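You operate a simulated robot arm through the tools that you are given. There is no shell and no other tool.

Carry out the task below with a simulated robot arm. There is one attempt and no reset: what you move stays moved.

TASK
Change the cold feed over from MAGPIE to GOOSE without stopping JACKET.
Fine: open CURLEW, GOOSE and DIPPER fully, then shut MAGPIE; leave the other valves.

Only the result counts: the job must be done as asked and must still hold three seconds after the hand-in. Knocking over, shifting, dropping, spilling or breaking anything else fails it.

THE ROBOT
A 7-joint arm with a two-finger parallel gripper, fixed in place. Base frame: the origin is at the foot of the arm, x ahead of it, y to its left, z up. Lengths are in mm, angles in rad, forces in N, time in s.
Its first joint turns from -2.897 to 2.897 rad. Payload 4.4 kg.
Tool frame: the origin (TCP) lies between the finger pads and is the grasp point; the fingertips stand 23 mm ahead of it; z points along the fingers, y is the line along which they close. The gripper opens to 94 mm. The fingers are 38 mm wide and 10 mm thick; the gripper's body (54 by 96 mm) begins 39 mm behind the TCP.
Orientation is told as [roll, pitch, yaw] about the base's x, y, z axes, in that order, counted from this pose: with the fingers straight down and closing along the base's y, the tool's x points along the base's -x, its y along +y and its z along -z.

THE INTERFACE
- The arm moves only by the tool nudge_tool. Its argument "increments" is a list of rows, each a list of 7 numbers: the turn, a rotation vector about the base's x, y, z in rad, then the shift along the base's x, y, z in mm, then the gripper command, from -1 (shut) to 1 (fully open), values between in proportion. In form: [[ax, ay, az, dx, dy, dz, gripper], ...]. A call has 1 to 20 rows; each row is the pose to reach, as a shift and turn from the pose commanded when the call began. A row lasts 0.2 s, in which the tool goes at most 50 mm and 0.15 rad; a call with a longer step from one row to the next is refused whole, and so is a gripper value outside its range. Where a pose cannot be reached the arm comes as near as it can. A force on the tool above 40 N (or 10 N above the force at the start of the call, whichever is more), or a blocked arm, ends the call early, and 0.2 s more pass. Each finger travels about 72 mm/s and halts on what it meets, pressing with about 40 N; the grip force reading is that of the motor and also rises with nothing between the fingers. The clock runs only during rows and for 0.2 s after the last one: add rows that repeat a pose to give the fingers time. The reply holds the time, the measured pose of the TCP, the force on the tool along the base axes, the opening and the grip force, in the units named above and with some noise, with the torque about the TCP (base axes, N m) and any sound that the robot's microphone picked up, and new pictures: "pictures" is both (left out), scene, wrist or none.
- Cameras (640 x 400 px; columns grow to the right, rows downward): "scene" is fixed at [50.6, -499.5, 1705.8]; the picture's right is [0.28, -0.96, 0.00], its down [-0.37, -0.11, -0.92] and it looks along [0.88, 0.26, -0.39] (base axes); focal length 359 px, centre (320, 200). "wrist" rides on the gripper at [86, 16, -74] in the tool frame; the picture's right is [-0.18, 0.98, 0.00], its down [-0.58, -0.11, -0.81] and it looks along [-0.79, -0.15, 0.59] (tool axes); focal length 243 px, centre (320, 200). There is no depth. A picture from a camera that has moved, and an enlarged one, comes with that camera's place and axes in the base frame and with its lens.
- inspect(camera, box): a new picture of the part [left, top, right, bottom] of that camera's present view, enlarged. It takes no simulated time.
- hand_in(): hands the job in; it is judged then, once.

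Nothing tells you positions but the pictures and the camera data. Unless the task says otherwise, let go and move clear before handing in.

The tools are called after "Request:" as name(argument=value, ...) on one line, values as JSON. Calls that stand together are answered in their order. nudge_tool: Moves the arm, as the interface text tells. Its arguments: {"type":"object","properties":{"increments":{"type":"array"},"pictures":{"type":"string","enum":["both","scene","wrist","none"]}},"required":["increments"]} The other tools are called the same way: inspect (camera, box) takes an enlarged picture of a part of a camera's view; hand_in () hands the job in.

At the start:

```text
t: 0.0
tcp_pos: [722.3, -83.1, 1280.3]
tcp_rot: [0.0, 0.001, 0.0]
force: [-1.1, -0.1, -0.1]
moment: [0.0, 0.02, 0.0]
opening: 94.0
gripper_force: 0.0
```

scene: 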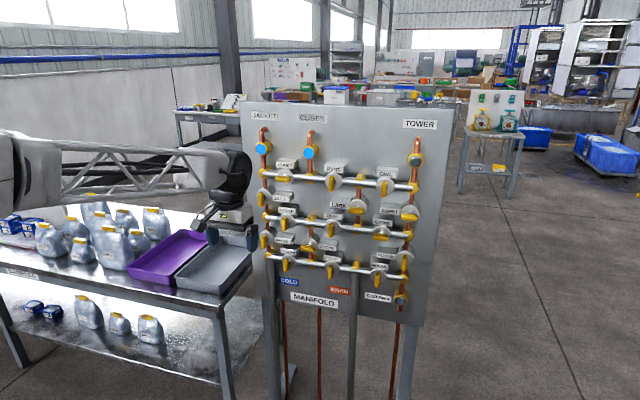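
wrist: 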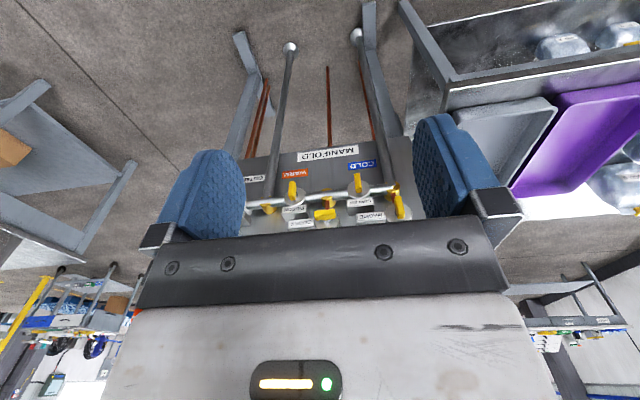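

I see a manifold panel with many valves ahead of the arm. I'll first enlarge the panel to read the labels and the handle positions.

Request:
inspect(camera="scene", box=[240, 100, 340, 165])

Request:
inspect(camera="scene", box=[340, 100, 440, 165])

Request:
inspect(camera="scene", box=[250, 150, 350, 215])

Request:
inspect(camera="scene", box=[330, 150, 430, 215])

Request:
inspect(camera="scene", box=[250, 195, 350, 260])

Request:
inspect(camera="scene", box=[330, 195, 430, 260])

Request:
inspect(camera="scene", box=[250, 245, 350, 310])

Request:
inspect(camera="scene", box=[330, 245, 430, 310])

```text
6.15 times, centred on (290, 132) of scene
camera zoom: at [50.6, -499.5, 1705.8], right [0.28, -0.96, 0.0], down [-0.37, -0.11, -0.92], along [0.88, 0.26, -0.39], focal length 2208 px, centre (505, 615)
```

zoom: 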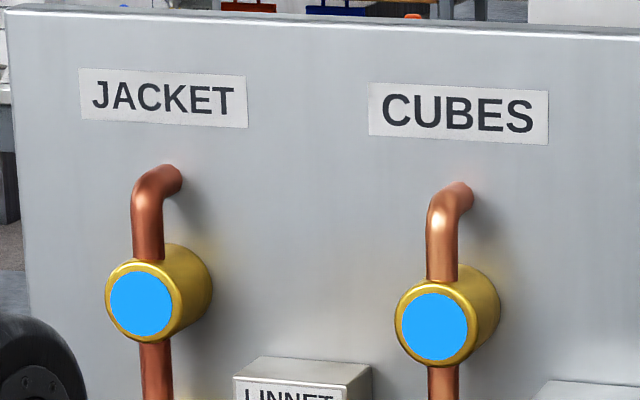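

```text
6.15 times, centred on (390, 132) of scene
camera zoom: at [50.6, -499.5, 1705.8], right [0.28, -0.96, 0.0], down [-0.37, -0.11, -0.92], along [0.88, 0.26, -0.39], focal length 2208 px, centre (-111, 615)
```

zoom: 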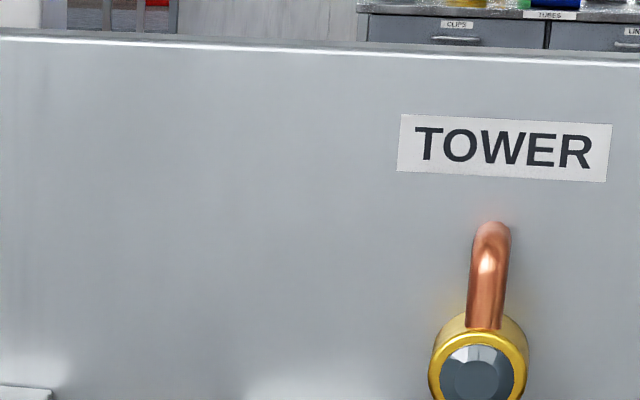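

```text
6.15 times, centred on (300, 182) of scene
camera zoom: at [50.6, -499.5, 1705.8], right [0.28, -0.96, 0.0], down [-0.37, -0.11, -0.92], along [0.88, 0.26, -0.39], focal length 2208 px, centre (443, 308)
```

zoom: 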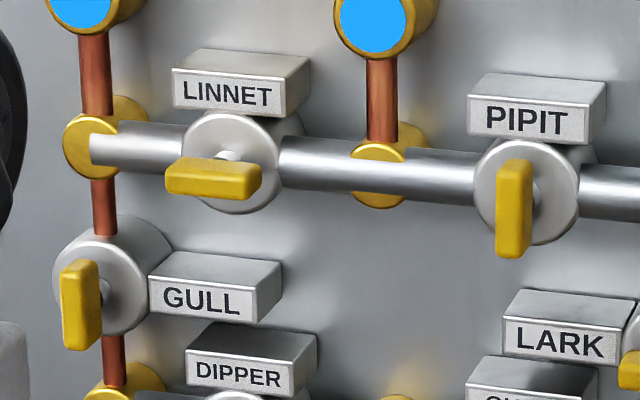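

```text
6.15 times, centred on (380, 182) of scene
camera zoom: at [50.6, -499.5, 1705.8], right [0.28, -0.96, 0.0], down [-0.37, -0.11, -0.92], along [0.88, 0.26, -0.39], focal length 2208 px, centre (-49, 308)
```

zoom: 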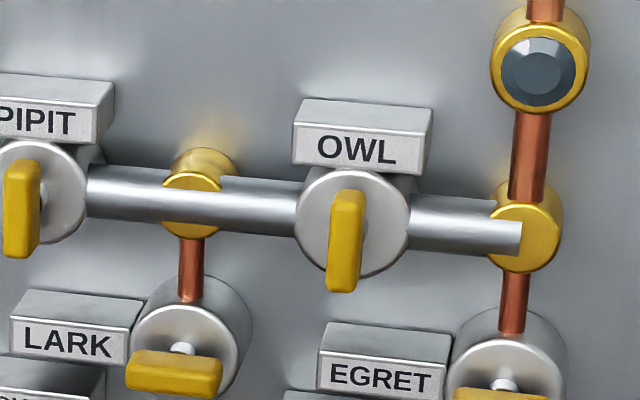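

```text
6.15 times, centred on (300, 228) of scene
camera zoom: at [50.6, -499.5, 1705.8], right [0.28, -0.96, 0.0], down [-0.37, -0.11, -0.92], along [0.88, 0.26, -0.39], focal length 2208 px, centre (443, 31)
```

zoom: 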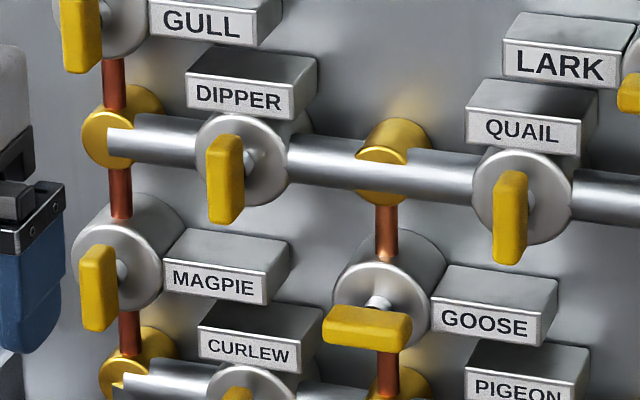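

```text
6.15 times, centred on (380, 228) of scene
camera zoom: at [50.6, -499.5, 1705.8], right [0.28, -0.96, 0.0], down [-0.37, -0.11, -0.92], along [0.88, 0.26, -0.39], focal length 2208 px, centre (-49, 31)
```

zoom: 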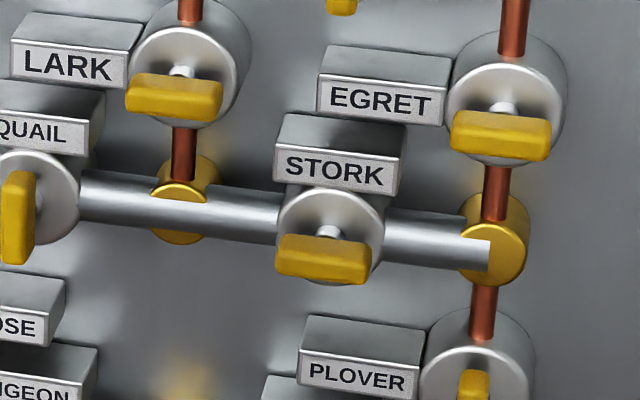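

```text
6.15 times, centred on (300, 278) of scene
camera zoom: at [50.6, -499.5, 1705.8], right [0.28, -0.96, 0.0], down [-0.37, -0.11, -0.92], along [0.88, 0.26, -0.39], focal length 2208 px, centre (443, -277)
```

zoom: 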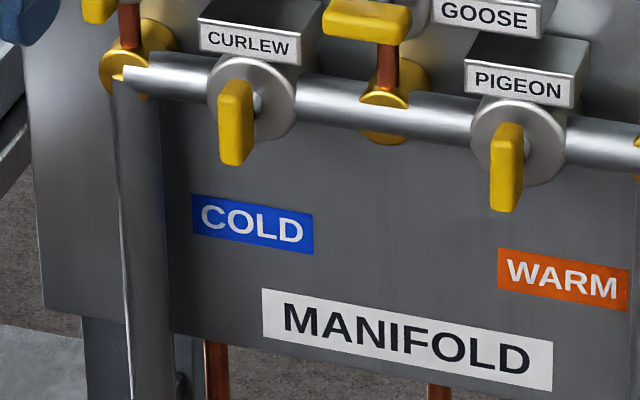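

```text
6.15 times, centred on (380, 278) of scene
camera zoom: at [50.6, -499.5, 1705.8], right [0.28, -0.96, 0.0], down [-0.37, -0.11, -0.92], along [0.88, 0.26, -0.39], focal length 2208 px, centre (-49, -277)
```

zoom: 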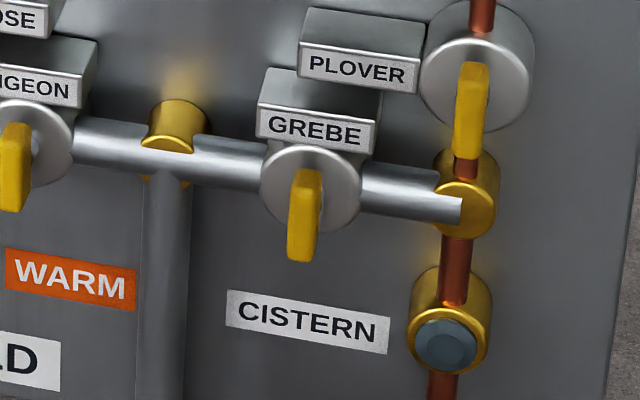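

The panel stands square ahead at x of about 1150. MAGPIE is open (handle along its vertical pipe), and CURLEW, GOOSE and DIPPER are shut (handles across their pipes). I'll turn the tool to point forward (+x) in free space so that the wrist camera can measure the valves.

Request:
nudge_tool(increments=[[0, -0.14, 0, 0, 0, 0, 1], [0, -0.28, 0, 0, 0, 0, 1], [0, -0.42, 0, 0, 0, 0, 1], [0, -0.56, 0, 0, 0, 0, 1], [0, -0.7, 0, 0, 0, 0, 1], [0, -0.84, 0, 0, 0, 0, 1], [0, -0.98, 0, 0, 0, 0, 1], [0, -1.12, 0, 0, 0, 0, 1], [0, -1.26, 0, 0, 0, 0, 1], [0, -1.4, 0, 0, 0, 0, 1], [0, -1.54, 0, 0, 0, 0, 1], [0, -1.5708, 0, 0, 0, 0, 1], [0, -1.5708, 0, 0, 0, 0, 1]], pictures="both")

```text
t: 2.8
tcp_pos: [723.8, -84.4, 1278.6]
tcp_rot: [0.667, -1.57, -0.669]
force: [0.6, 0.1, -1.9]
moment: [-0.04, -0.11, 0.02]
opening: 94.1
gripper_force: 0.0
camera wrist: at [647.7, -67.2, 1190.7], right [0.0, 0.98, 0.18], down [-0.81, -0.11, 0.58], along [0.59, -0.15, 0.79], focal length 243 px, centre (320, 200)
```

scene: 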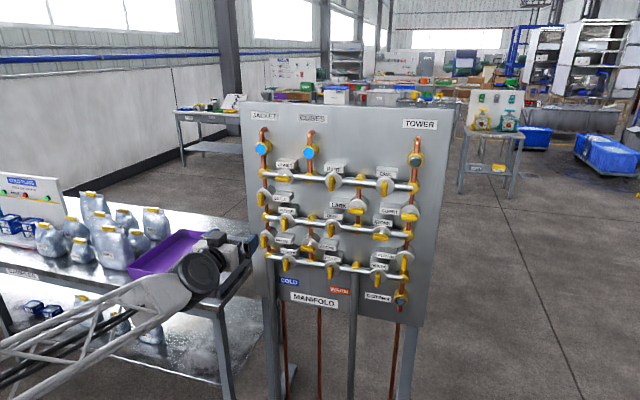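
wrist: 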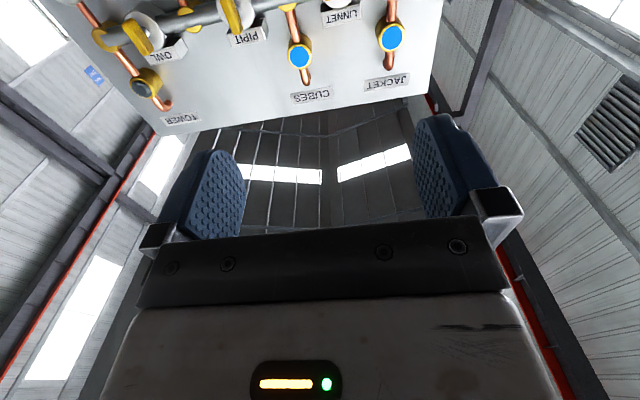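

The panel is square to the x axis. I take the handles to be at x≈1103, with CURLEW (y -57, z 961), GOOSE (-142, 1046), DIPPER (-57, 1131) and MAGPIE (27, 1046). I'll move in front of CURLEW at a safe distance and look again.

Request:
nudge_tool(increments=[[0, 0, 0, 30, 3, -35, 1], [0, 0, 0, 60, 6, -70, 1], [0, 0, 0, 90, 9, -105, 1], [0, 0, 0, 120, 12, -140, 0.5], [0, 0, 0, 150, 15, -175, 0.3], [0, 0, 0, 180, 18, -210, 0.064], [0, 0, 0, 210, 21, -245, 0.064], [0, 0, 0, 240, 24, -280, 0.064], [0, 0, 0, 260, 26, -305, 0.064], [0, 0, 0, 277, 26, -318, 0.064], [0, 0, 0, 277, 26, -318, 0.064]], pictures="both")

```text
t: 5.2
tcp_pos: [998.2, -82.3, 963.6]
tcp_rot: [0.014, -1.561, 0.023]
force: [0.1, -0.3, -0.8]
moment: [-0.03, 0.01, -0.03]
opening: 50.0
gripper_force: 0.1
out of reach, approached as far as the arm can: row 5, 6, 7, 8, 9, 10, 11
camera wrist: at [921.3, -68.0, 876.5], right [-0.04, 0.98, 0.18], down [-0.8, -0.14, 0.59], along [0.6, -0.12, 0.79], focal length 243 px, centre (320, 200)
```

scene: 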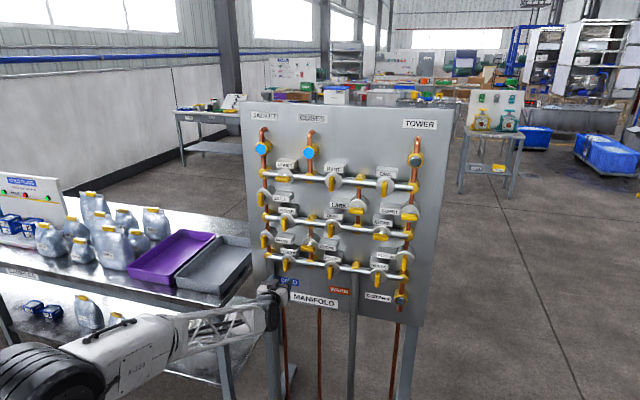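
wrist: 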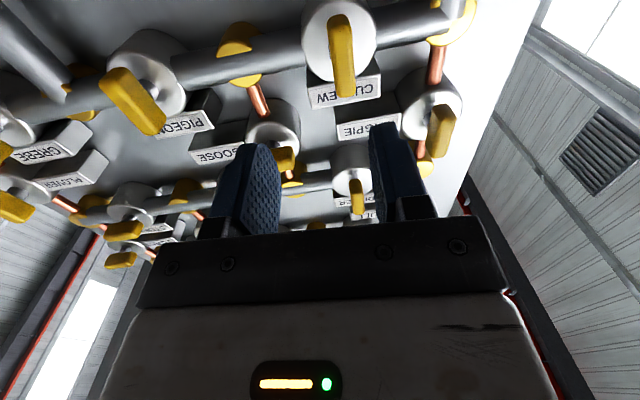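

The arm is in front of the lower valves but stopped about 25 mm short in y, probably because of a joint limit or a singularity. I'll back off a little and test how y responds.

Request:
nudge_tool(increments=[[0, 0, 0, -40, 0, 0, 0.064], [0, 0, 0, -80, 0, 0, 0.064], [0, 0, 0, -120, 0, 0, 0.064], [0, 0, 0, -120, 0, 0, 0.064], [0, 0, 0, -120, 0, 0, 0.064]], pictures="none")

```text
t: 6.4
tcp_pos: [877.2, -97.4, 967.6]
tcp_rot: [0.01, -1.567, 0.013]
force: [-0.6, -0.1, 1.4]
moment: [-0.02, 0.02, -0.02]
opening: 49.9
gripper_force: 0.1
out of reach, approached as far as the arm can: row 1, 2, 3, 4, 5
```

The y error looks like wrist joint 5 having wrapped to its limit as the tool passed straight-out alignment. I'll retreat up, tilt the tool down and centre it in the arm's plane (y≈0), so the wrist can go through again without wrapping.

Request:
nudge_tool(increments=[[0, 0, 0, -20, 0, 40, 0.064], [0, 0, 0, -40, 0, 80, 0.064], [0, 0, 0, -60, 0, 120, 0.064], [0, 0, 0, -80, -5, 160, 0.064], [0, 0, 0, -100, -10, 200, 0.064], [0, 0, 0, -120, -15, 240, 0.064], [0, 0, 0, -140, -20, 280, 0.064], [0, 0, 0, -157, -25, 318, 0.064], [0, 0.12, 0, -157, -25, 318, 0.064], [0, 0.24, 0, -157, -25, 318, 0.064], [0, 0.36, 0, -157, -25, 318, 0.064], [0, 0.48, 0, -157, -25, 318, 0.064], [0, 0.6, 0, -157, -25, 318, 0.064], [0, 0.72, 0, -157, -25, 318, 0.064], [0, 0.85, 0, -157, -25, 318, 0.064], [0, 0.85, 0, -157, -25, 318, 0.064]], pictures="scene")

```text
t: 9.8
tcp_pos: [720.7, -124.0, 1285.0]
tcp_rot: [0.0, -0.719, 0.0]
force: [0.1, 0.0, 0.0]
moment: [0.03, 0.0, 0.02]
opening: 50.1
gripper_force: 0.0
```

scene: 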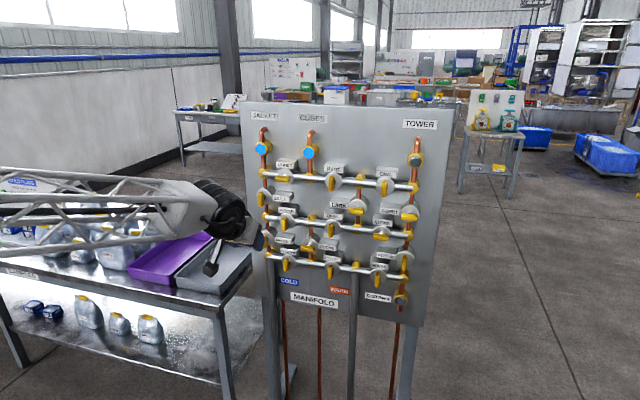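

The tool now points forward and down at about 45°, and the error has cleared. I'll shift to y=0 so that tool and forearm share one vertical plane, then pitch forward again.

Request:
nudge_tool(increments=[[0, 0, 0, 0, 42, 0, 0.064], [0, 0, 0, 0, 84, 0, 0.064], [0, 0, 0, 0, 124, 0, 0.064], [0, -0.12, 0, 0, 124, -25, 0.064], [0, -0.24, 0, 0, 124, -50, 0.064], [0, -0.36, 0, 0, 124, -75, 0.064], [0, -0.48, 0, 0, 124, -100, 0.064], [0, -0.6, 0, 0, 124, -125, 0.064], [0, -0.72, 0, 0, 124, -150, 0.064], [0, -0.84, 0, 0, 124, -175, 0.064], [0, -0.852, 0, 0, 124, -200, 0.064], [0, -0.852, 0, 0, 124, -200, 0.064]], pictures="scene")

```text
t: 12.4
tcp_pos: [722.7, 0.1, 1086.6]
tcp_rot: [-3.14, -1.57, 3.14]
force: [0.0, -0.5, -0.7]
moment: [0.02, 0.01, 0.0]
opening: 49.9
gripper_force: 0.1
```

scene: 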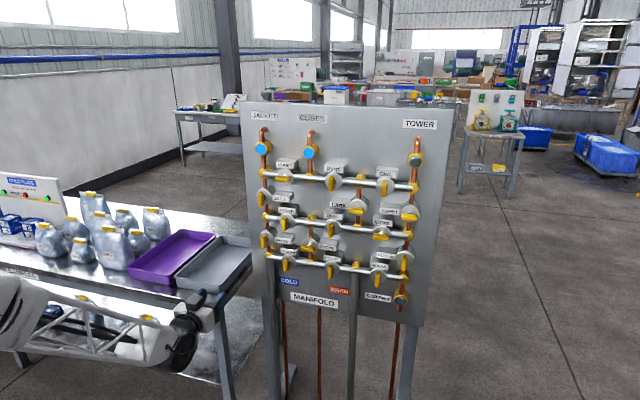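

That worked: the tool is horizontal and no limit was hit. Now I'll move forward to a spot in front of CURLEW, still well short of the handles.

Request:
nudge_tool(increments=[[0, 0, 0, 40, 0, -20, 0.064], [0, 0, 0, 80, 0, -40, 0.064], [0, 0, 0, 120, 0, -60, 0.064], [0, 0, 0, 160, 0, -80, 0.064], [0, 0, 0, 200, -15, -100, 0.064], [0, 0, 0, 240, -30, -115, 0.064], [0, 0, 0, 277, -57, -125, 0.064], [0, 0, 0, 277, -57, -125, 0.064], [0, 0, 0, 277, -57, -125, 0.064]], pictures="both")

```text
t: 14.4
tcp_pos: [996.9, -54.9, 958.4]
tcp_rot: [-3.093, -1.571, 3.091]
force: [-0.9, -0.4, 0.4]
moment: [0.02, 0.02, -0.03]
opening: 50.4
gripper_force: 0.0
camera wrist: at [921.9, -38.6, 871.9], right [0.0, 0.98, 0.18], down [-0.81, -0.11, 0.58], along [0.59, -0.15, 0.79], focal length 243 px, centre (320, 200)
```

scene: 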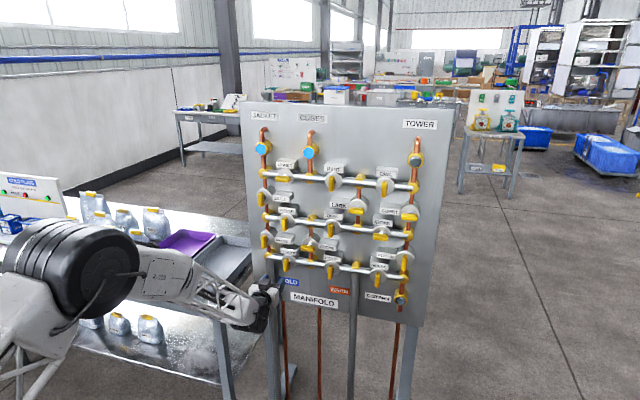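
wrist: 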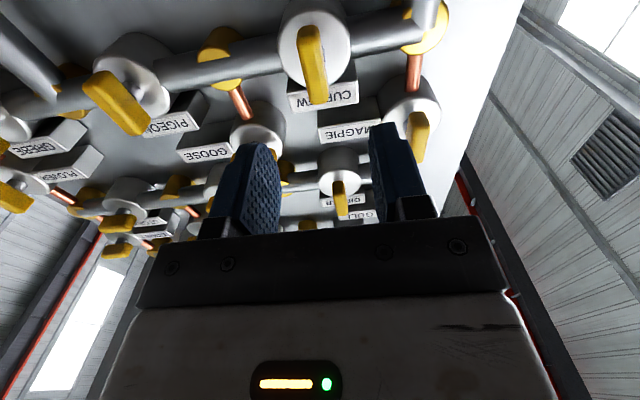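

The pose is reached exactly now. I'll enlarge the wrist view to fix the handle positions more precisely before approaching.

Request:
inspect(camera="wrist", box=[220, 0, 480, 163])

Request:
inspect(camera="scene", box=[240, 225, 340, 290])

```text
2.45 times, centred on (350, 82) of wrist
camera zoom: at [921.9, -38.6, 871.9], right [0.0, 0.98, 0.18], down [-0.81, -0.11, 0.58], along [0.59, -0.15, 0.79], focal length 595 px, centre (246, 491)
```

zoom: 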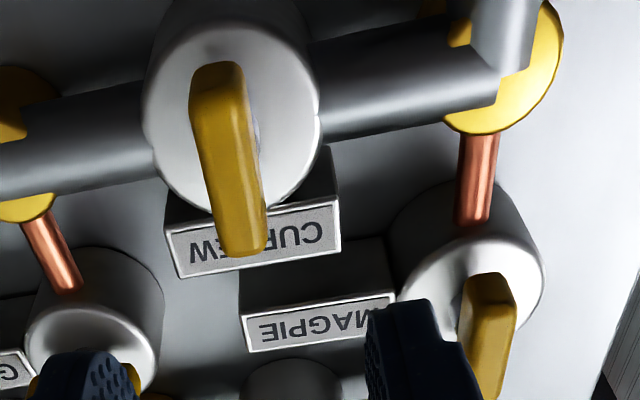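

```text
6.15 times, centred on (290, 258) of scene
camera zoom: at [50.6, -499.5, 1705.8], right [0.28, -0.96, 0.0], down [-0.37, -0.11, -0.92], along [0.88, 0.26, -0.39], focal length 2208 px, centre (505, -154)
```

zoom: 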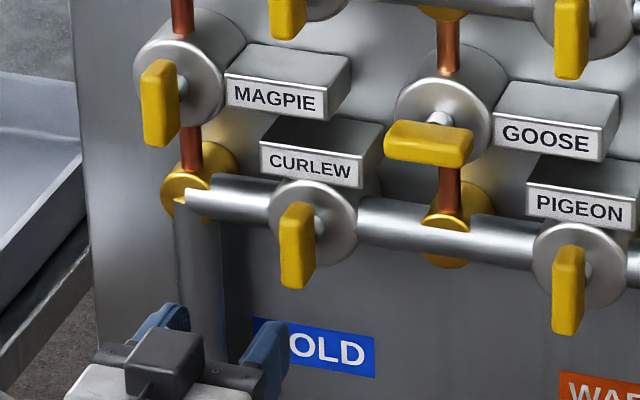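

I put CURLEW's axis at y≈-57, z≈959, with the handle's front face at x≈1101 and the valve body's face at x≈1134. I'll go in with the fingers on either side of the vertical handle, stopping the TCP at x≈1100.

Request:
nudge_tool(increments=[[0, 0, 0, 30, -2, 1, 0.064], [0, 0, 0, 60, -2, 1, 0.064], [0, 0, 0, 75, -2, 1, 0.064], [0, 0, 0, 90, -2, 1, 0.064], [0, 0, 0, 96, -2, 1, 0.064], [0, 0, 0, 102, -2, 1, 0.064], [0, 0, 0, 102, -2, 1, 0.064]], pictures="both")

```text
t: 16.0
tcp_pos: [1100.5, -59.8, 961.9]
tcp_rot: [3.139, -1.569, -3.14]
force: [0.5, 0.5, -0.6]
moment: [-0.03, 0.01, 0.0]
opening: 50.2
gripper_force: 0.0
camera wrist: at [1024.5, -41.3, 873.8], right [0.0, 0.98, 0.18], down [-0.81, -0.11, 0.58], along [0.59, -0.15, 0.79], focal length 243 px, centre (320, 200)
```

scene: 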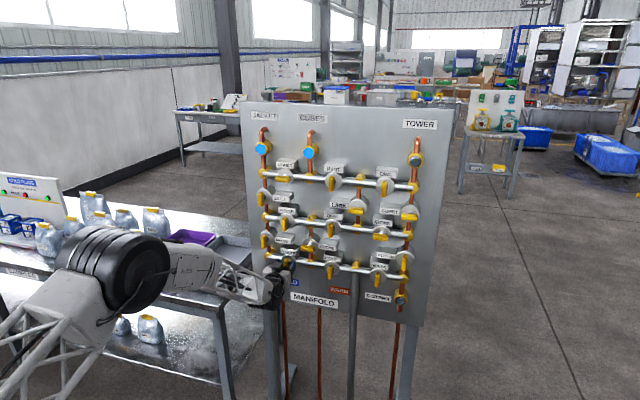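
wrist: 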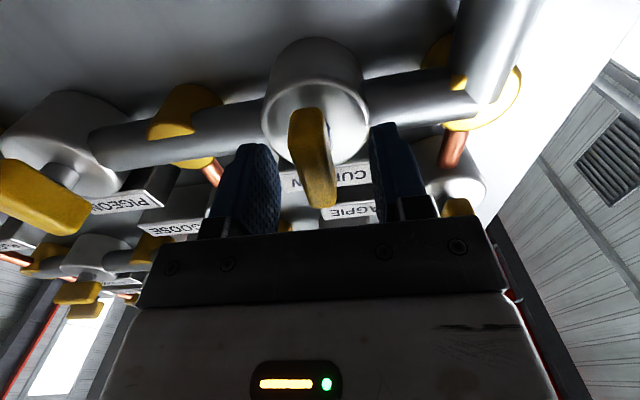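

Request:
inspect(camera="wrist", box=[220, 30, 440, 230])

Request:
inspect(camera="scene", box=[240, 235, 340, 300])

```text
2.00 times, centred on (330, 130) of wrist
camera zoom: at [1024.5, -41.3, 873.8], right [0.0, 0.98, 0.18], down [-0.81, -0.11, 0.58], along [0.59, -0.15, 0.79], focal length 485 px, centre (300, 340)
```

zoom: 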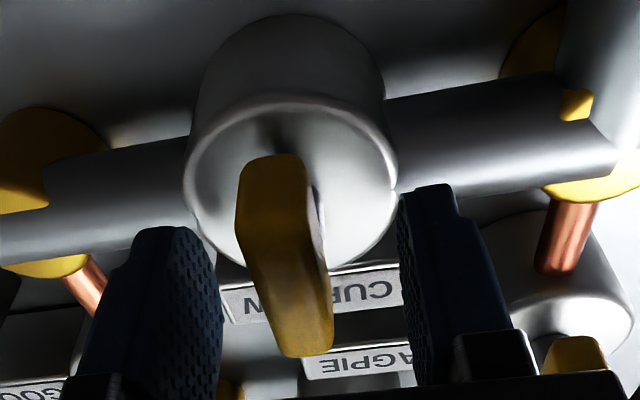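

```text
6.15 times, centred on (290, 268) of scene
camera zoom: at [50.6, -499.5, 1705.8], right [0.28, -0.96, 0.0], down [-0.37, -0.11, -0.92], along [0.88, 0.26, -0.39], focal length 2208 px, centre (505, -215)
```

zoom: 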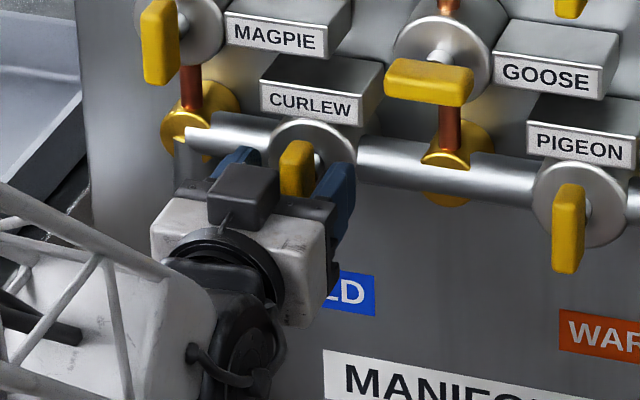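

The handle sits midway between the fingers and nothing is touching. Now I'll close on it.

Request:
nudge_tool(increments=[[0, 0, 0, 0, 0, 0, -0.3], [0, 0, 0, 0, 0, 0, -0.6], [0, 0, 0, 0, 0, 0, -1], [0, 0, 0, 0, 0, 0, -1], [0, 0, 0, 0, 0, 0, -1]], pictures="wrist")

```text
t: 17.2
tcp_pos: [1100.2, -59.4, 961.1]
tcp_rot: [2.85, -1.569, -2.851]
force: [2.0, -37.8, 0.1]
moment: [-0.04, 0.22, 0.06]
opening: 15.9
gripper_force: 45.2
camera wrist: at [1024.3, -43.0, 873.6], right [0.0, 0.98, 0.18], down [-0.81, -0.11, 0.58], along [0.59, -0.15, 0.79], focal length 243 px, centre (320, 200)
```

wrist: 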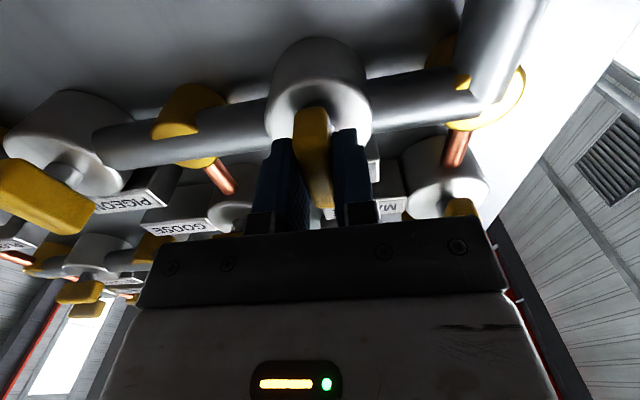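

The handle is gripped, 15.9 mm thick, and the handle pushes the tool toward -y with about 38 N. I'll shift a little toward -y to relieve that before turning.

Request:
nudge_tool(increments=[[0, 0, 0, 0, -1, 0, -1], [0, 0, 0, 0, -2, 0, -1], [0, 0, 0, 0, -2, 0, -1]], pictures="none")

```text
t: 18.0
tcp_pos: [1098.3, -59.7, 961.1]
tcp_rot: [-3.141, -1.57, -3.141]
force: [7.5, -20.4, 2.2]
moment: [-0.03, 1.49, -0.24]
opening: 16.0
gripper_force: 44.9
```

Request:
nudge_tool(increments=[[0, 0, 0, 0, -1, 0, -1], [0, 0, 0, 0, -2, 0, -1], [0, 0, 0, 0, -2, 0, -1]], pictures="none")

```text
t: 18.8
tcp_pos: [1099.2, -60.1, 959.9]
tcp_rot: [-2.91, -1.57, 2.914]
force: [6.5, 19.8, 0.4]
moment: [0.0, -1.46, -0.37]
opening: 15.9
gripper_force: 44.8
```

The grip is nearly centred, with the valve axis at y≈-60. I'll now test the turning direction with a small counter-clockwise turn as seen from the robot.

Request:
nudge_tool(increments=[[0, 0, 0, 0, 1, 0, -1], [-0.05, 0, 0, 0, 1, 0, -1], [-0.1, 0, 0, 0, 1, 0, -1], [-0.15, 0, 0, 0, 1, 0, -1], [-0.15, 0, 0, 0, 1, 0, -1]], pictures="wrist")

```text
t: 20.1
tcp_pos: [1099.4, -60.0, 961.3]
tcp_rot: [-1.583, -1.42, 1.584]
force: [1.7, 9.0, 0.5]
moment: [0.0, 0.34, -0.16]
opening: 16.0
gripper_force: 45.1
stopped in row 5: the force on the tool passed its limit at 41 N (the readings are from after the stop); the commanded pose is now the measured one
camera wrist: at [1024.2, -56.4, 872.1], right [0.0, 1.0, 0.03], down [-0.81, -0.02, 0.59], along [0.59, -0.03, 0.81], focal length 243 px, centre (320, 200)
```

wrist: 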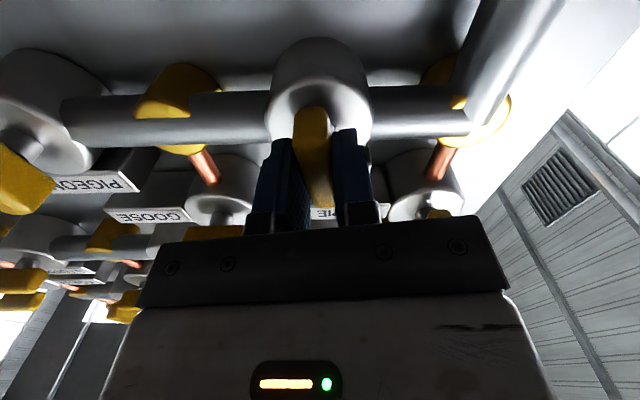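

The handle follows counter-clockwise with no opposing torque; the stop came only from sideways misalignment. I'll continue in small steps and correct the sideways force as I go.

Request:
nudge_tool(increments=[[-0.08, 0, 0, 0, 0.3, 0, -1], [-0.16, 0, 0, 0, 0.3, 0, -1], [-0.24, 0, 0, 0, 0.3, 0, -1], [-0.24, 0, 0, 0, 0.3, 0, -1]], pictures="none")

```text
t: 21.1
tcp_pos: [1099.0, -58.7, 961.9]
tcp_rot: [-1.573, -1.177, 1.577]
force: [-3.7, 15.1, 3.4]
moment: [0.01, 0.53, -0.48]
opening: 15.9
gripper_force: 44.8
```

Request:
nudge_tool(increments=[[-0.08, 0, 0, 0, 0.6, -0.2, -1], [-0.16, 0, 0, 0, 0.6, -0.2, -1], [-0.24, 0, 0, 0, 0.6, -0.2, -1], [-0.24, 0, 0, 0, 0.6, -0.2, -1]], pictures="none")

```text
t: 22.1
tcp_pos: [1100.2, -59.6, 961.1]
tcp_rot: [-1.572, -0.94, 1.573]
force: [-15.4, 10.9, 1.8]
moment: [0.02, -1.25, 0.62]
opening: 16.0
gripper_force: 45.2
```

Request:
nudge_tool(increments=[[-0.08, 0, 0, -0.5, 0.3, -0.2, -1], [-0.16, 0, 0, -0.5, 0.3, -0.2, -1], [-0.24, 0, 0, -0.5, 0.3, -0.2, -1], [-0.32, 0, 0, -0.5, 0.3, -0.2, -1], [-0.32, 0, 0, -0.5, 0.3, -0.2, -1]], pictures="scene")

```text
t: 23.3
tcp_pos: [1099.2, -59.4, 960.9]
tcp_rot: [-1.571, -0.618, 1.573]
force: [36.5, 12.7, -11.3]
moment: [0.01, -0.01, -0.52]
opening: 15.9
gripper_force: 44.7
```

scene: 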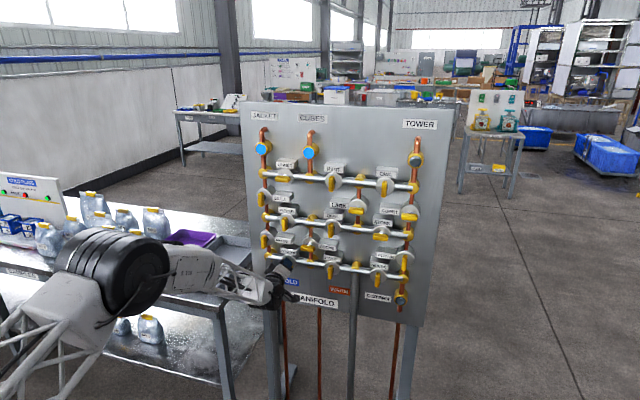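

Request:
nudge_tool(increments=[[0, 0, 0, 0.4, 0.4, -0.6, -1], [-0.08, 0, 0, 0.4, 0.4, -0.6, -1], [-0.16, 0, 0, 0.4, 0.4, -0.6, -1], [-0.24, 0, 0, 0.4, 0.4, -0.6, -1], [-0.24, 0, 0, 0.4, 0.4, -0.6, -1]], pictures="none")

```text
t: 24.5
tcp_pos: [1098.7, -57.8, 960.6]
tcp_rot: [-1.57, -0.377, 1.573]
force: [15.7, 2.6, -2.0]
moment: [-0.02, -0.49, 0.57]
opening: 16.0
gripper_force: 44.9
```

Request:
nudge_tool(increments=[[-0.08, 0, 0, 0.2, 0, 0, -1], [-0.16, 0, 0, 0.2, 0, 0, -1], [-0.24, 0, 0, 0.2, 0, 0, -1], [-0.24, 0, 0, 0.2, 0, 0, -1]], pictures="none")

```text
t: 25.5
tcp_pos: [1098.4, -59.6, 960.0]
tcp_rot: [-1.569, -0.139, 1.573]
force: [-1.9, 0.8, -0.4]
moment: [0.01, -0.39, 0.3]
opening: 15.8
gripper_force: 45.3
```

Request:
nudge_tool(increments=[[-0.06, 0, 0, 0, 0, 0, -1], [-0.12, 0, 0, 0, 0, 0, -1], [-0.15, 0, 0, 0, 0, 0, -1], [-0.17, 0, 0, 0, 0, 0, -1], [-0.17, 0, 0, 0, 0, 0, -1]], pictures="both")

```text
t: 26.7
tcp_pos: [1100.2, -57.1, 959.1]
tcp_rot: [-1.57, 0.03, 1.57]
force: [-4.2, -2.2, -3.7]
moment: [1.73, -0.17, 0.09]
opening: 16.0
gripper_force: 44.9
camera wrist: at [1024.2, -145.0, 945.3], right [0.0, 0.16, -0.99], down [-0.81, 0.58, 0.09], along [0.59, 0.8, 0.12], focal length 243 px, centre (320, 200)
```

scene: 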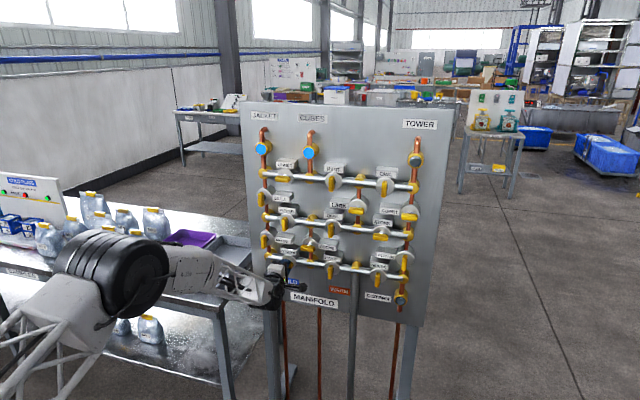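
wrist: 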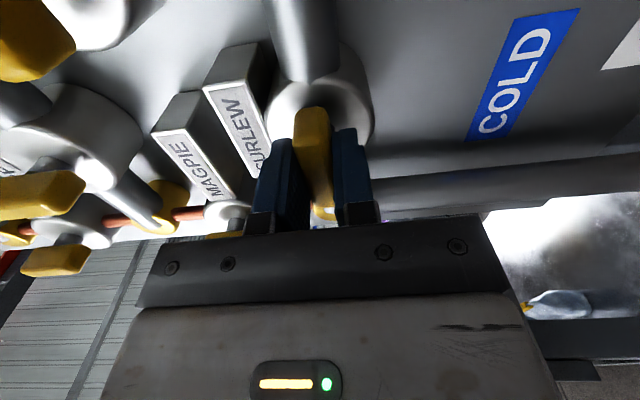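

The torque rose to 1.7 N·m exactly at horizontal, so CURLEW is at its open stop and counter-clockwise opens. I'll relax, release and back out.

Request:
nudge_tool(increments=[[0.02, 0, 0, 0, 0, 0, -1], [0.02, 0, 0, 0, 0, 0, -0.6], [0.02, 0, 0, 0, 0, 0, -0.2], [0.02, 0, 0, 0, 0, 0, -0.2], [0.02, 0, 0, -15, 0, 0, -0.2], [0.02, 0, 0, -45, 0, 0, -0.2], [0.02, 0, 0, -90, 0, 0, -0.2], [0.02, 0, 0, -120, 0, 0, -0.2], [0.02, 0, 0, -120, 0, 0, -0.2]], pictures="both")

Request:
inspect(camera="scene", box=[240, 225, 340, 290])

```text
t: 28.7
tcp_pos: [979.4, -59.3, 960.9]
tcp_rot: [-1.569, 0.01, 1.573]
force: [0.1, 0.5, -0.5]
moment: [-0.01, -0.01, 0.01]
opening: 37.6
gripper_force: 0.1
camera wrist: at [903.9, -144.7, 944.1], right [0.0, 0.17, -0.98], down [-0.81, 0.58, 0.1], along [0.59, 0.8, 0.14], focal length 243 px, centre (320, 200)
```

scene: 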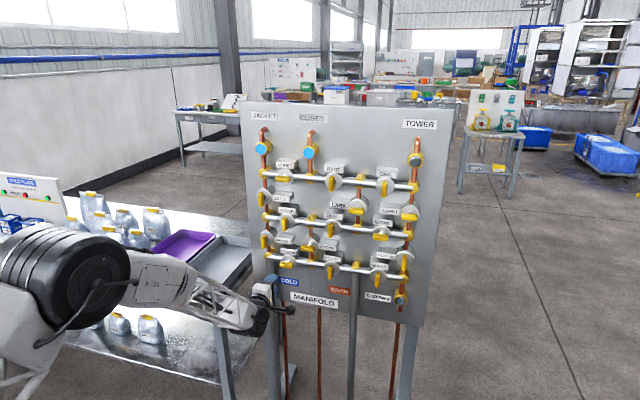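
wrist: 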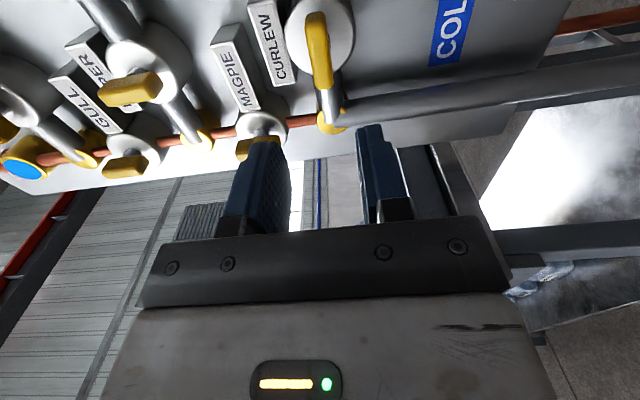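

```text
6.15 times, centred on (290, 258) of scene
camera zoom: at [50.6, -499.5, 1705.8], right [0.28, -0.96, 0.0], down [-0.37, -0.11, -0.92], along [0.88, 0.26, -0.39], focal length 2208 px, centre (505, -154)
```

zoom: 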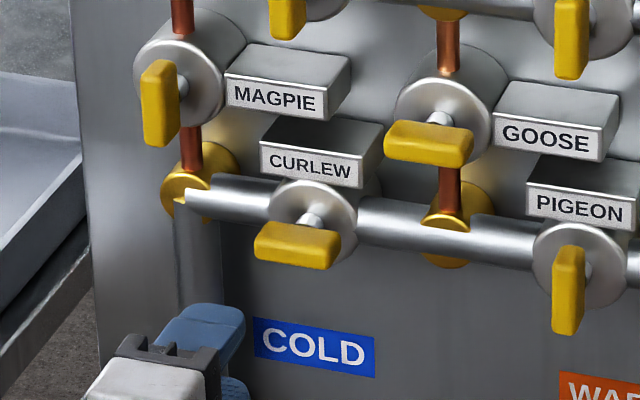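

CURLEW is now along its pipe (open). Next is GOOSE at about y=-144, z=1046. I'll move in front of it, still at x≈980, and roll the tool back so there is enough wrist range for the next turn.

Request:
nudge_tool(increments=[[0.145, 0, 0, 0, -8, 8, -0.2], [0.29, 0, 0, 0, -16, 16, -0.2], [0.435, 0, 0, 0, -24, 24, -0.2], [0.58, 0, 0, 0, -32, 32, -0.2], [0.725, 0, 0, 0, -40, 40, -0.2], [0.87, 0, 0, 0, -48, 48, -0.2], [1.015, 0, 0, 0, -56, 56, -0.2], [1.16, 0, 0, 0, -64, 64, -0.2], [1.305, 0, 0, 0, -72, 72, -0.2], [1.45, 0, 0, 0, -80, 80, -0.2], [1.56, 0, 0, 0, -84.7, 85, -0.2], [1.7, 0, 0, 0, -84.7, 85, -0.2], [1.84, 0, 0, 0, -84.7, 85, -0.2], [1.98, 0, 0, 0, -84.7, 85, -0.2], [2.12, 0, 0, 0, -84.7, 85, -0.2], [2.26, 0, 0, 0, -84.7, 85, -0.2], [2.26, 0, 0, 0, -84.7, 85, -0.2]], pictures="none")

```text
t: 32.3
tcp_pos: [979.3, -143.9, 1046.3]
tcp_rot: [1.573, -0.89, -1.576]
force: [0.0, -0.6, 0.0]
moment: [0.0, 0.0, -0.06]
opening: 37.9
gripper_force: 0.0
```

Request:
nudge_tool(increments=[[0.14, 0, 0, 0, 0, 0, -0.2], [0.28, 0, 0, 0, 0, 0, -0.2], [0.42, 0, 0, 0, 0, 0, -0.2], [0.56, 0, 0, 0, 0, 0, -0.2], [0.7, 0, 0, 0, 0, 0, -0.2], [0.84, 0, 0, 0, 0, 0, -0.2], [0.89, 0, 0, 0, 0, 0, -0.2], [0.89, 0, 0, 0, 0, 0, -0.2]], pictures="both")

Request:
inspect(camera="wrist", box=[200, 0, 440, 150])

Request:
inspect(camera="scene", box=[260, 215, 360, 280])

```text
t: 34.1
tcp_pos: [979.0, -143.4, 1045.5]
tcp_rot: [1.572, -0.001, -1.572]
force: [0.1, -0.3, 0.7]
moment: [0.01, 0.04, 0.01]
opening: 37.6
gripper_force: 0.0
camera wrist: at [904.2, -56.2, 1060.2], right [0.0, -0.18, 0.98], down [-0.81, -0.58, -0.11], along [0.59, -0.79, -0.15], focal length 243 px, centre (320, 200)
```

scene: 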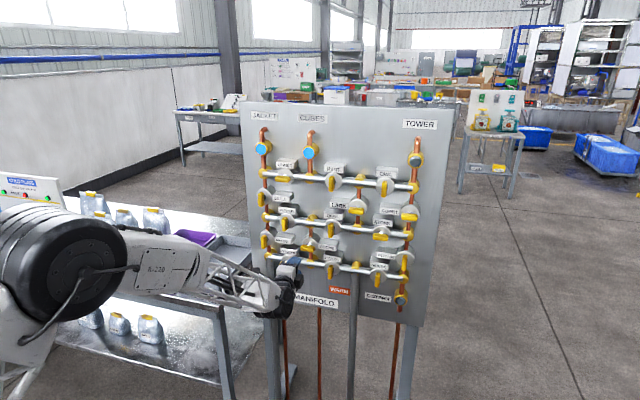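
wrist: 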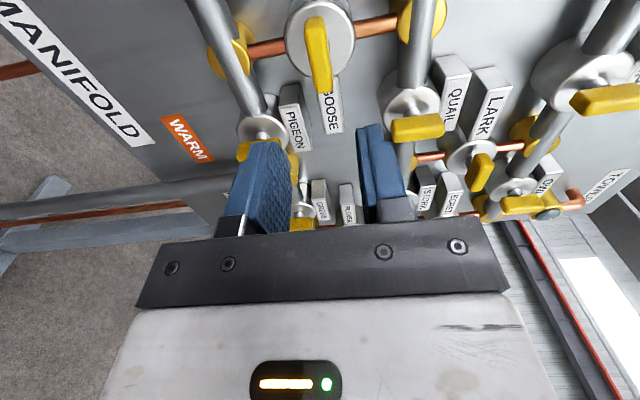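

```text
2.67 times, centred on (320, 75) of wrist
camera zoom: at [904.2, -56.2, 1060.2], right [0.0, -0.18, 0.98], down [-0.81, -0.58, -0.11], along [0.59, -0.79, -0.15], focal length 647 px, centre (320, 533)
```

zoom: 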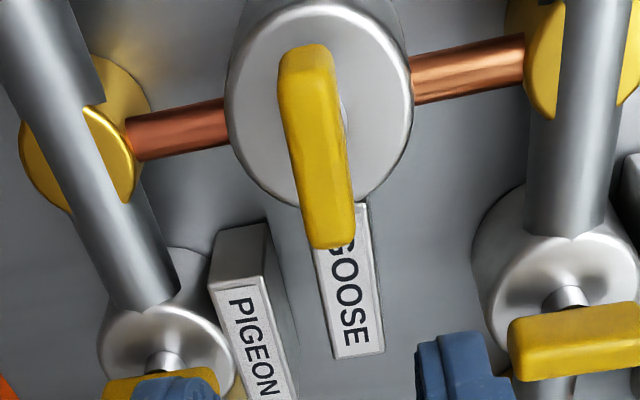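

```text
6.15 times, centred on (310, 248) of scene
camera zoom: at [50.6, -499.5, 1705.8], right [0.28, -0.96, 0.0], down [-0.37, -0.11, -0.92], along [0.88, 0.26, -0.39], focal length 2208 px, centre (382, -92)
```

zoom: 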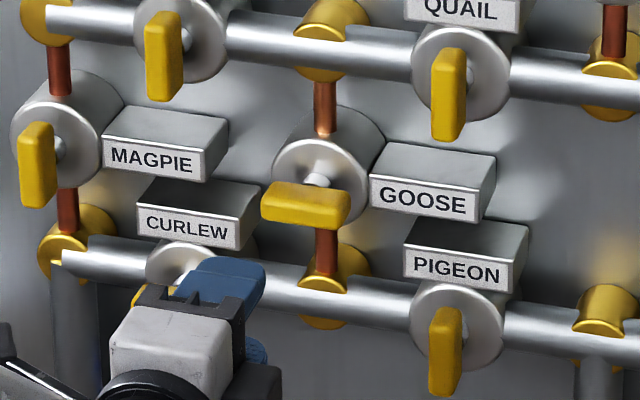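

The tool is in front of GOOSE with the fingers above and below its horizontal handle. I'll go in the same distance as before.

Request:
nudge_tool(increments=[[0, 0, 0, 35, -1, 0, -0.2], [0, 0, 0, 70, -1, 0, -0.2], [0, 0, 0, 90, -1, 0, -0.2], [0, 0, 0, 105, -1, 0, -0.2], [0, 0, 0, 113, -1, 0, -0.2], [0, 0, 0, 120, -1, 0, -0.2], [0, 0, 0, 120, -1, 0, -0.2]], pictures="wrist")

Request:
inspect(camera="scene", box=[260, 215, 360, 280])

```text
t: 35.7
tcp_pos: [1099.3, -144.9, 1045.8]
tcp_rot: [1.572, -0.001, -1.572]
force: [0.0, 0.2, 0.2]
moment: [0.0, 0.01, 0.01]
opening: 37.7
gripper_force: 0.0
camera wrist: at [1023.9, -57.8, 1060.2], right [0.0, -0.18, 0.98], down [-0.81, -0.58, -0.11], along [0.59, -0.79, -0.15], focal length 243 px, centre (320, 200)
```

wrist: 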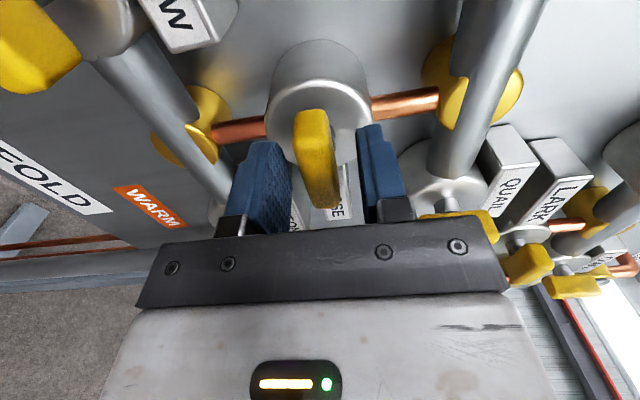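

```text
6.15 times, centred on (310, 248) of scene
camera zoom: at [50.6, -499.5, 1705.8], right [0.28, -0.96, 0.0], down [-0.37, -0.11, -0.92], along [0.88, 0.26, -0.39], focal length 2208 px, centre (382, -92)
```

zoom: 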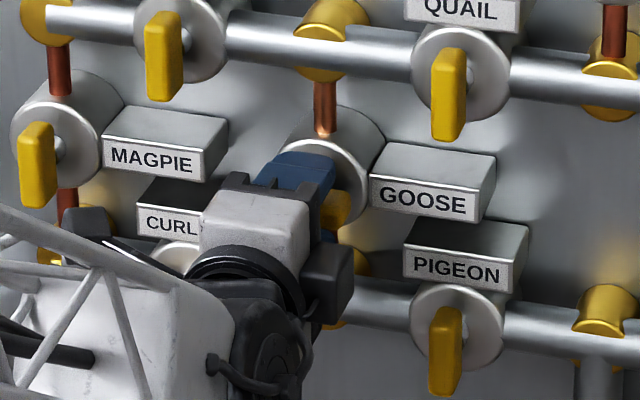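

The handle is centred between the fingers. I'll close on it.

Request:
nudge_tool(increments=[[0, 0, 0, 0, 0, 0, -0.5], [0, 0, 0, 0, 0, 0, -0.7], [0, 0, 0, 0, 0, 0, -1], [0, 0, 0, 0, 0, 0, -1]], pictures="none")

```text
t: 36.7
tcp_pos: [1099.5, -145.8, 1044.7]
tcp_rot: [1.571, -0.002, -1.572]
force: [3.2, -1.8, -4.4]
moment: [-0.05, 0.21, -0.2]
opening: 15.7
gripper_force: 45.0
```

The grip is well centred. I'll turn GOOSE counter-clockwise in stages.

Request:
nudge_tool(increments=[[-0.08, 0, 0, 0, 0, -0.1, -1], [-0.16, 0, 0, 0, 0, -0.1, -1], [-0.24, 0, 0, 0, 0, -0.1, -1], [-0.32, 0, 0, 0, 0, -0.1, -1], [-0.32, 0, 0, 0, 0, -0.1, -1]], pictures="none")

```text
t: 37.9
tcp_pos: [1099.6, -144.5, 1044.2]
tcp_rot: [1.573, -0.321, -1.573]
force: [-18.3, -8.2, -7.4]
moment: [-0.02, -0.03, -0.83]
opening: 15.7
gripper_force: 44.8
```

Request:
nudge_tool(increments=[[-0.08, 0, 0, -0.2, -0.2, -0.4, -1], [-0.16, 0, 0, -0.2, -0.2, -0.4, -1], [-0.24, 0, 0, -0.2, -0.2, -0.4, -1], [-0.32, 0, 0, -0.2, -0.2, -0.4, -1], [-0.32, 0, 0, -0.2, -0.2, -0.4, -1]], pictures="none")

```text
t: 39.1
tcp_pos: [1100.2, -145.2, 1044.9]
tcp_rot: [1.573, -0.642, -1.575]
force: [-14.3, 1.8, 0.6]
moment: [0.0, -0.08, -0.45]
opening: 16.0
gripper_force: 45.1
stopped in row 5: the force on the tool passed its limit at 40 N (the readings are from after the stop); the commanded pose is now the measured one
```

Request:
nudge_tool(increments=[[-0.06, 0, 0, -0.2, 0, 0, -1], [-0.12, 0, 0, -0.2, 0, 0, -1], [-0.18, 0, 0, -0.2, 0, 0, -1], [-0.24, 0, 0, -0.2, 0, 0, -1], [-0.24, 0, 0, -0.2, 0, 0, -1]], pictures="none")

```text
t: 40.4
tcp_pos: [1099.3, -145.1, 1045.0]
tcp_rot: [1.574, -0.884, -1.574]
force: [-3.8, 4.6, 1.1]
moment: [-0.04, -1.04, -0.95]
opening: 16.2
gripper_force: 45.0
```

Request:
nudge_tool(increments=[[-0.06, 0, 0, -0.1, 0.1, 0.1, -1], [-0.12, 0, 0, -0.1, 0.1, 0.1, -1], [-0.18, 0, 0, -0.1, 0.1, 0.1, -1], [-0.24, 0, 0, -0.1, 0.1, 0.1, -1], [-0.3, 0, 0, -0.1, 0.1, 0.1, -1], [-0.3, 0, 0, -0.1, 0.1, 0.1, -1]], pictures="none")

```text
t: 41.8
tcp_pos: [1098.1, -145.1, 1046.5]
tcp_rot: [1.576, -1.183, -1.579]
force: [-4.2, -1.1, 6.0]
moment: [-0.01, 1.23, 0.33]
opening: 15.9
gripper_force: 45.0
```

Request:
nudge_tool(increments=[[-0.06, 0, 0, 0, 0, 0, -1], [-0.12, 0, 0, 0, 0, 0, -1], [-0.18, 0, 0, 0, 0, 0, -1], [-0.24, 0, 0, 0, 0, 0, -1], [-0.24, 0, 0, 0, 0, 0, -1]], pictures="none")

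```text
t: 43.0
tcp_pos: [1098.1, -145.8, 1045.0]
tcp_rot: [1.59, -1.423, -1.591]
force: [1.6, -3.8, 6.9]
moment: [0.04, 0.76, -0.05]
opening: 15.9
gripper_force: 44.9
```

Request:
nudge_tool(increments=[[-0.06, 0, 0, 0, -0.1, 0, -1], [-0.12, 0, 0, 0, -0.1, 0, -1], [-0.15, 0, 0, 0, -0.1, 0, -1], [-0.178, 0, 0, 0, -0.1, 0, -1], [-0.178, 0, 0, 0, -0.1, 0, -1]], pictures="wrist")

```text
t: 44.1
tcp_pos: [1098.2, -143.8, 1045.9]
tcp_rot: [-1.659, -1.541, 1.66]
force: [16.8, 0.3, 6.1]
moment: [1.74, -0.82, -0.1]
opening: 15.8
gripper_force: 45.0
camera wrist: at [1023.9, -130.8, 956.7], right [0.0, 0.99, 0.16], down [-0.81, -0.09, 0.58], along [0.59, -0.12, 0.8], focal length 243 px, centre (320, 200)
```

wrist: 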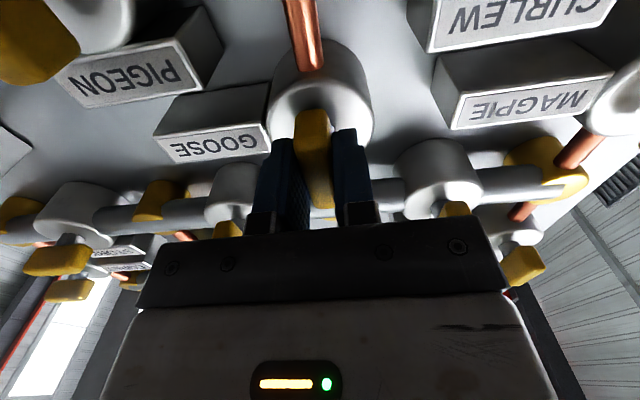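

The torque reads 1.74 N·m just past vertical, so GOOSE is fully open at its stop. I'll release and back out.

Request:
nudge_tool(increments=[[0.025, 0, 0, 0, 0, 0, -1], [0.025, 0, 0, 0, 0, 0, -0.6], [0.025, 0, 0, 0, 0, 0, -0.2], [0.025, 0, 0, 0, 0, 0, -0.2], [0.025, 0, 0, -15, 0, 0, -0.2], [0.025, 0, 0, -45, 0, 0, -0.2], [0.025, 0, 0, -90, 0, 0, -0.2], [0.025, 0, 0, -120, 0, 0, -0.2], [0.025, 0, 0, -120, 0, 0, -0.2]], pictures="none")

Request:
inspect(camera="scene", box=[250, 195, 350, 260])

```text
t: 46.1
tcp_pos: [978.0, -145.0, 1044.5]
tcp_rot: [-2.017, -1.566, 2.018]
force: [1.0, -0.3, 0.0]
moment: [-0.02, 0.01, -0.05]
opening: 37.6
gripper_force: 0.0
```

```text
6.15 times, centred on (300, 228) of scene
camera zoom: at [50.6, -499.5, 1705.8], right [0.28, -0.96, 0.0], down [-0.37, -0.11, -0.92], along [0.88, 0.26, -0.39], focal length 2208 px, centre (443, 31)
```

zoom: 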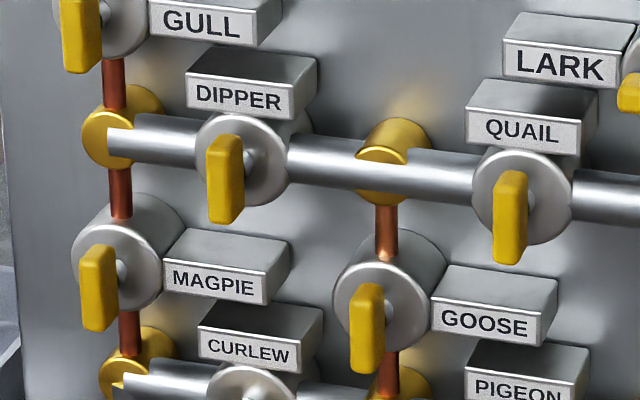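

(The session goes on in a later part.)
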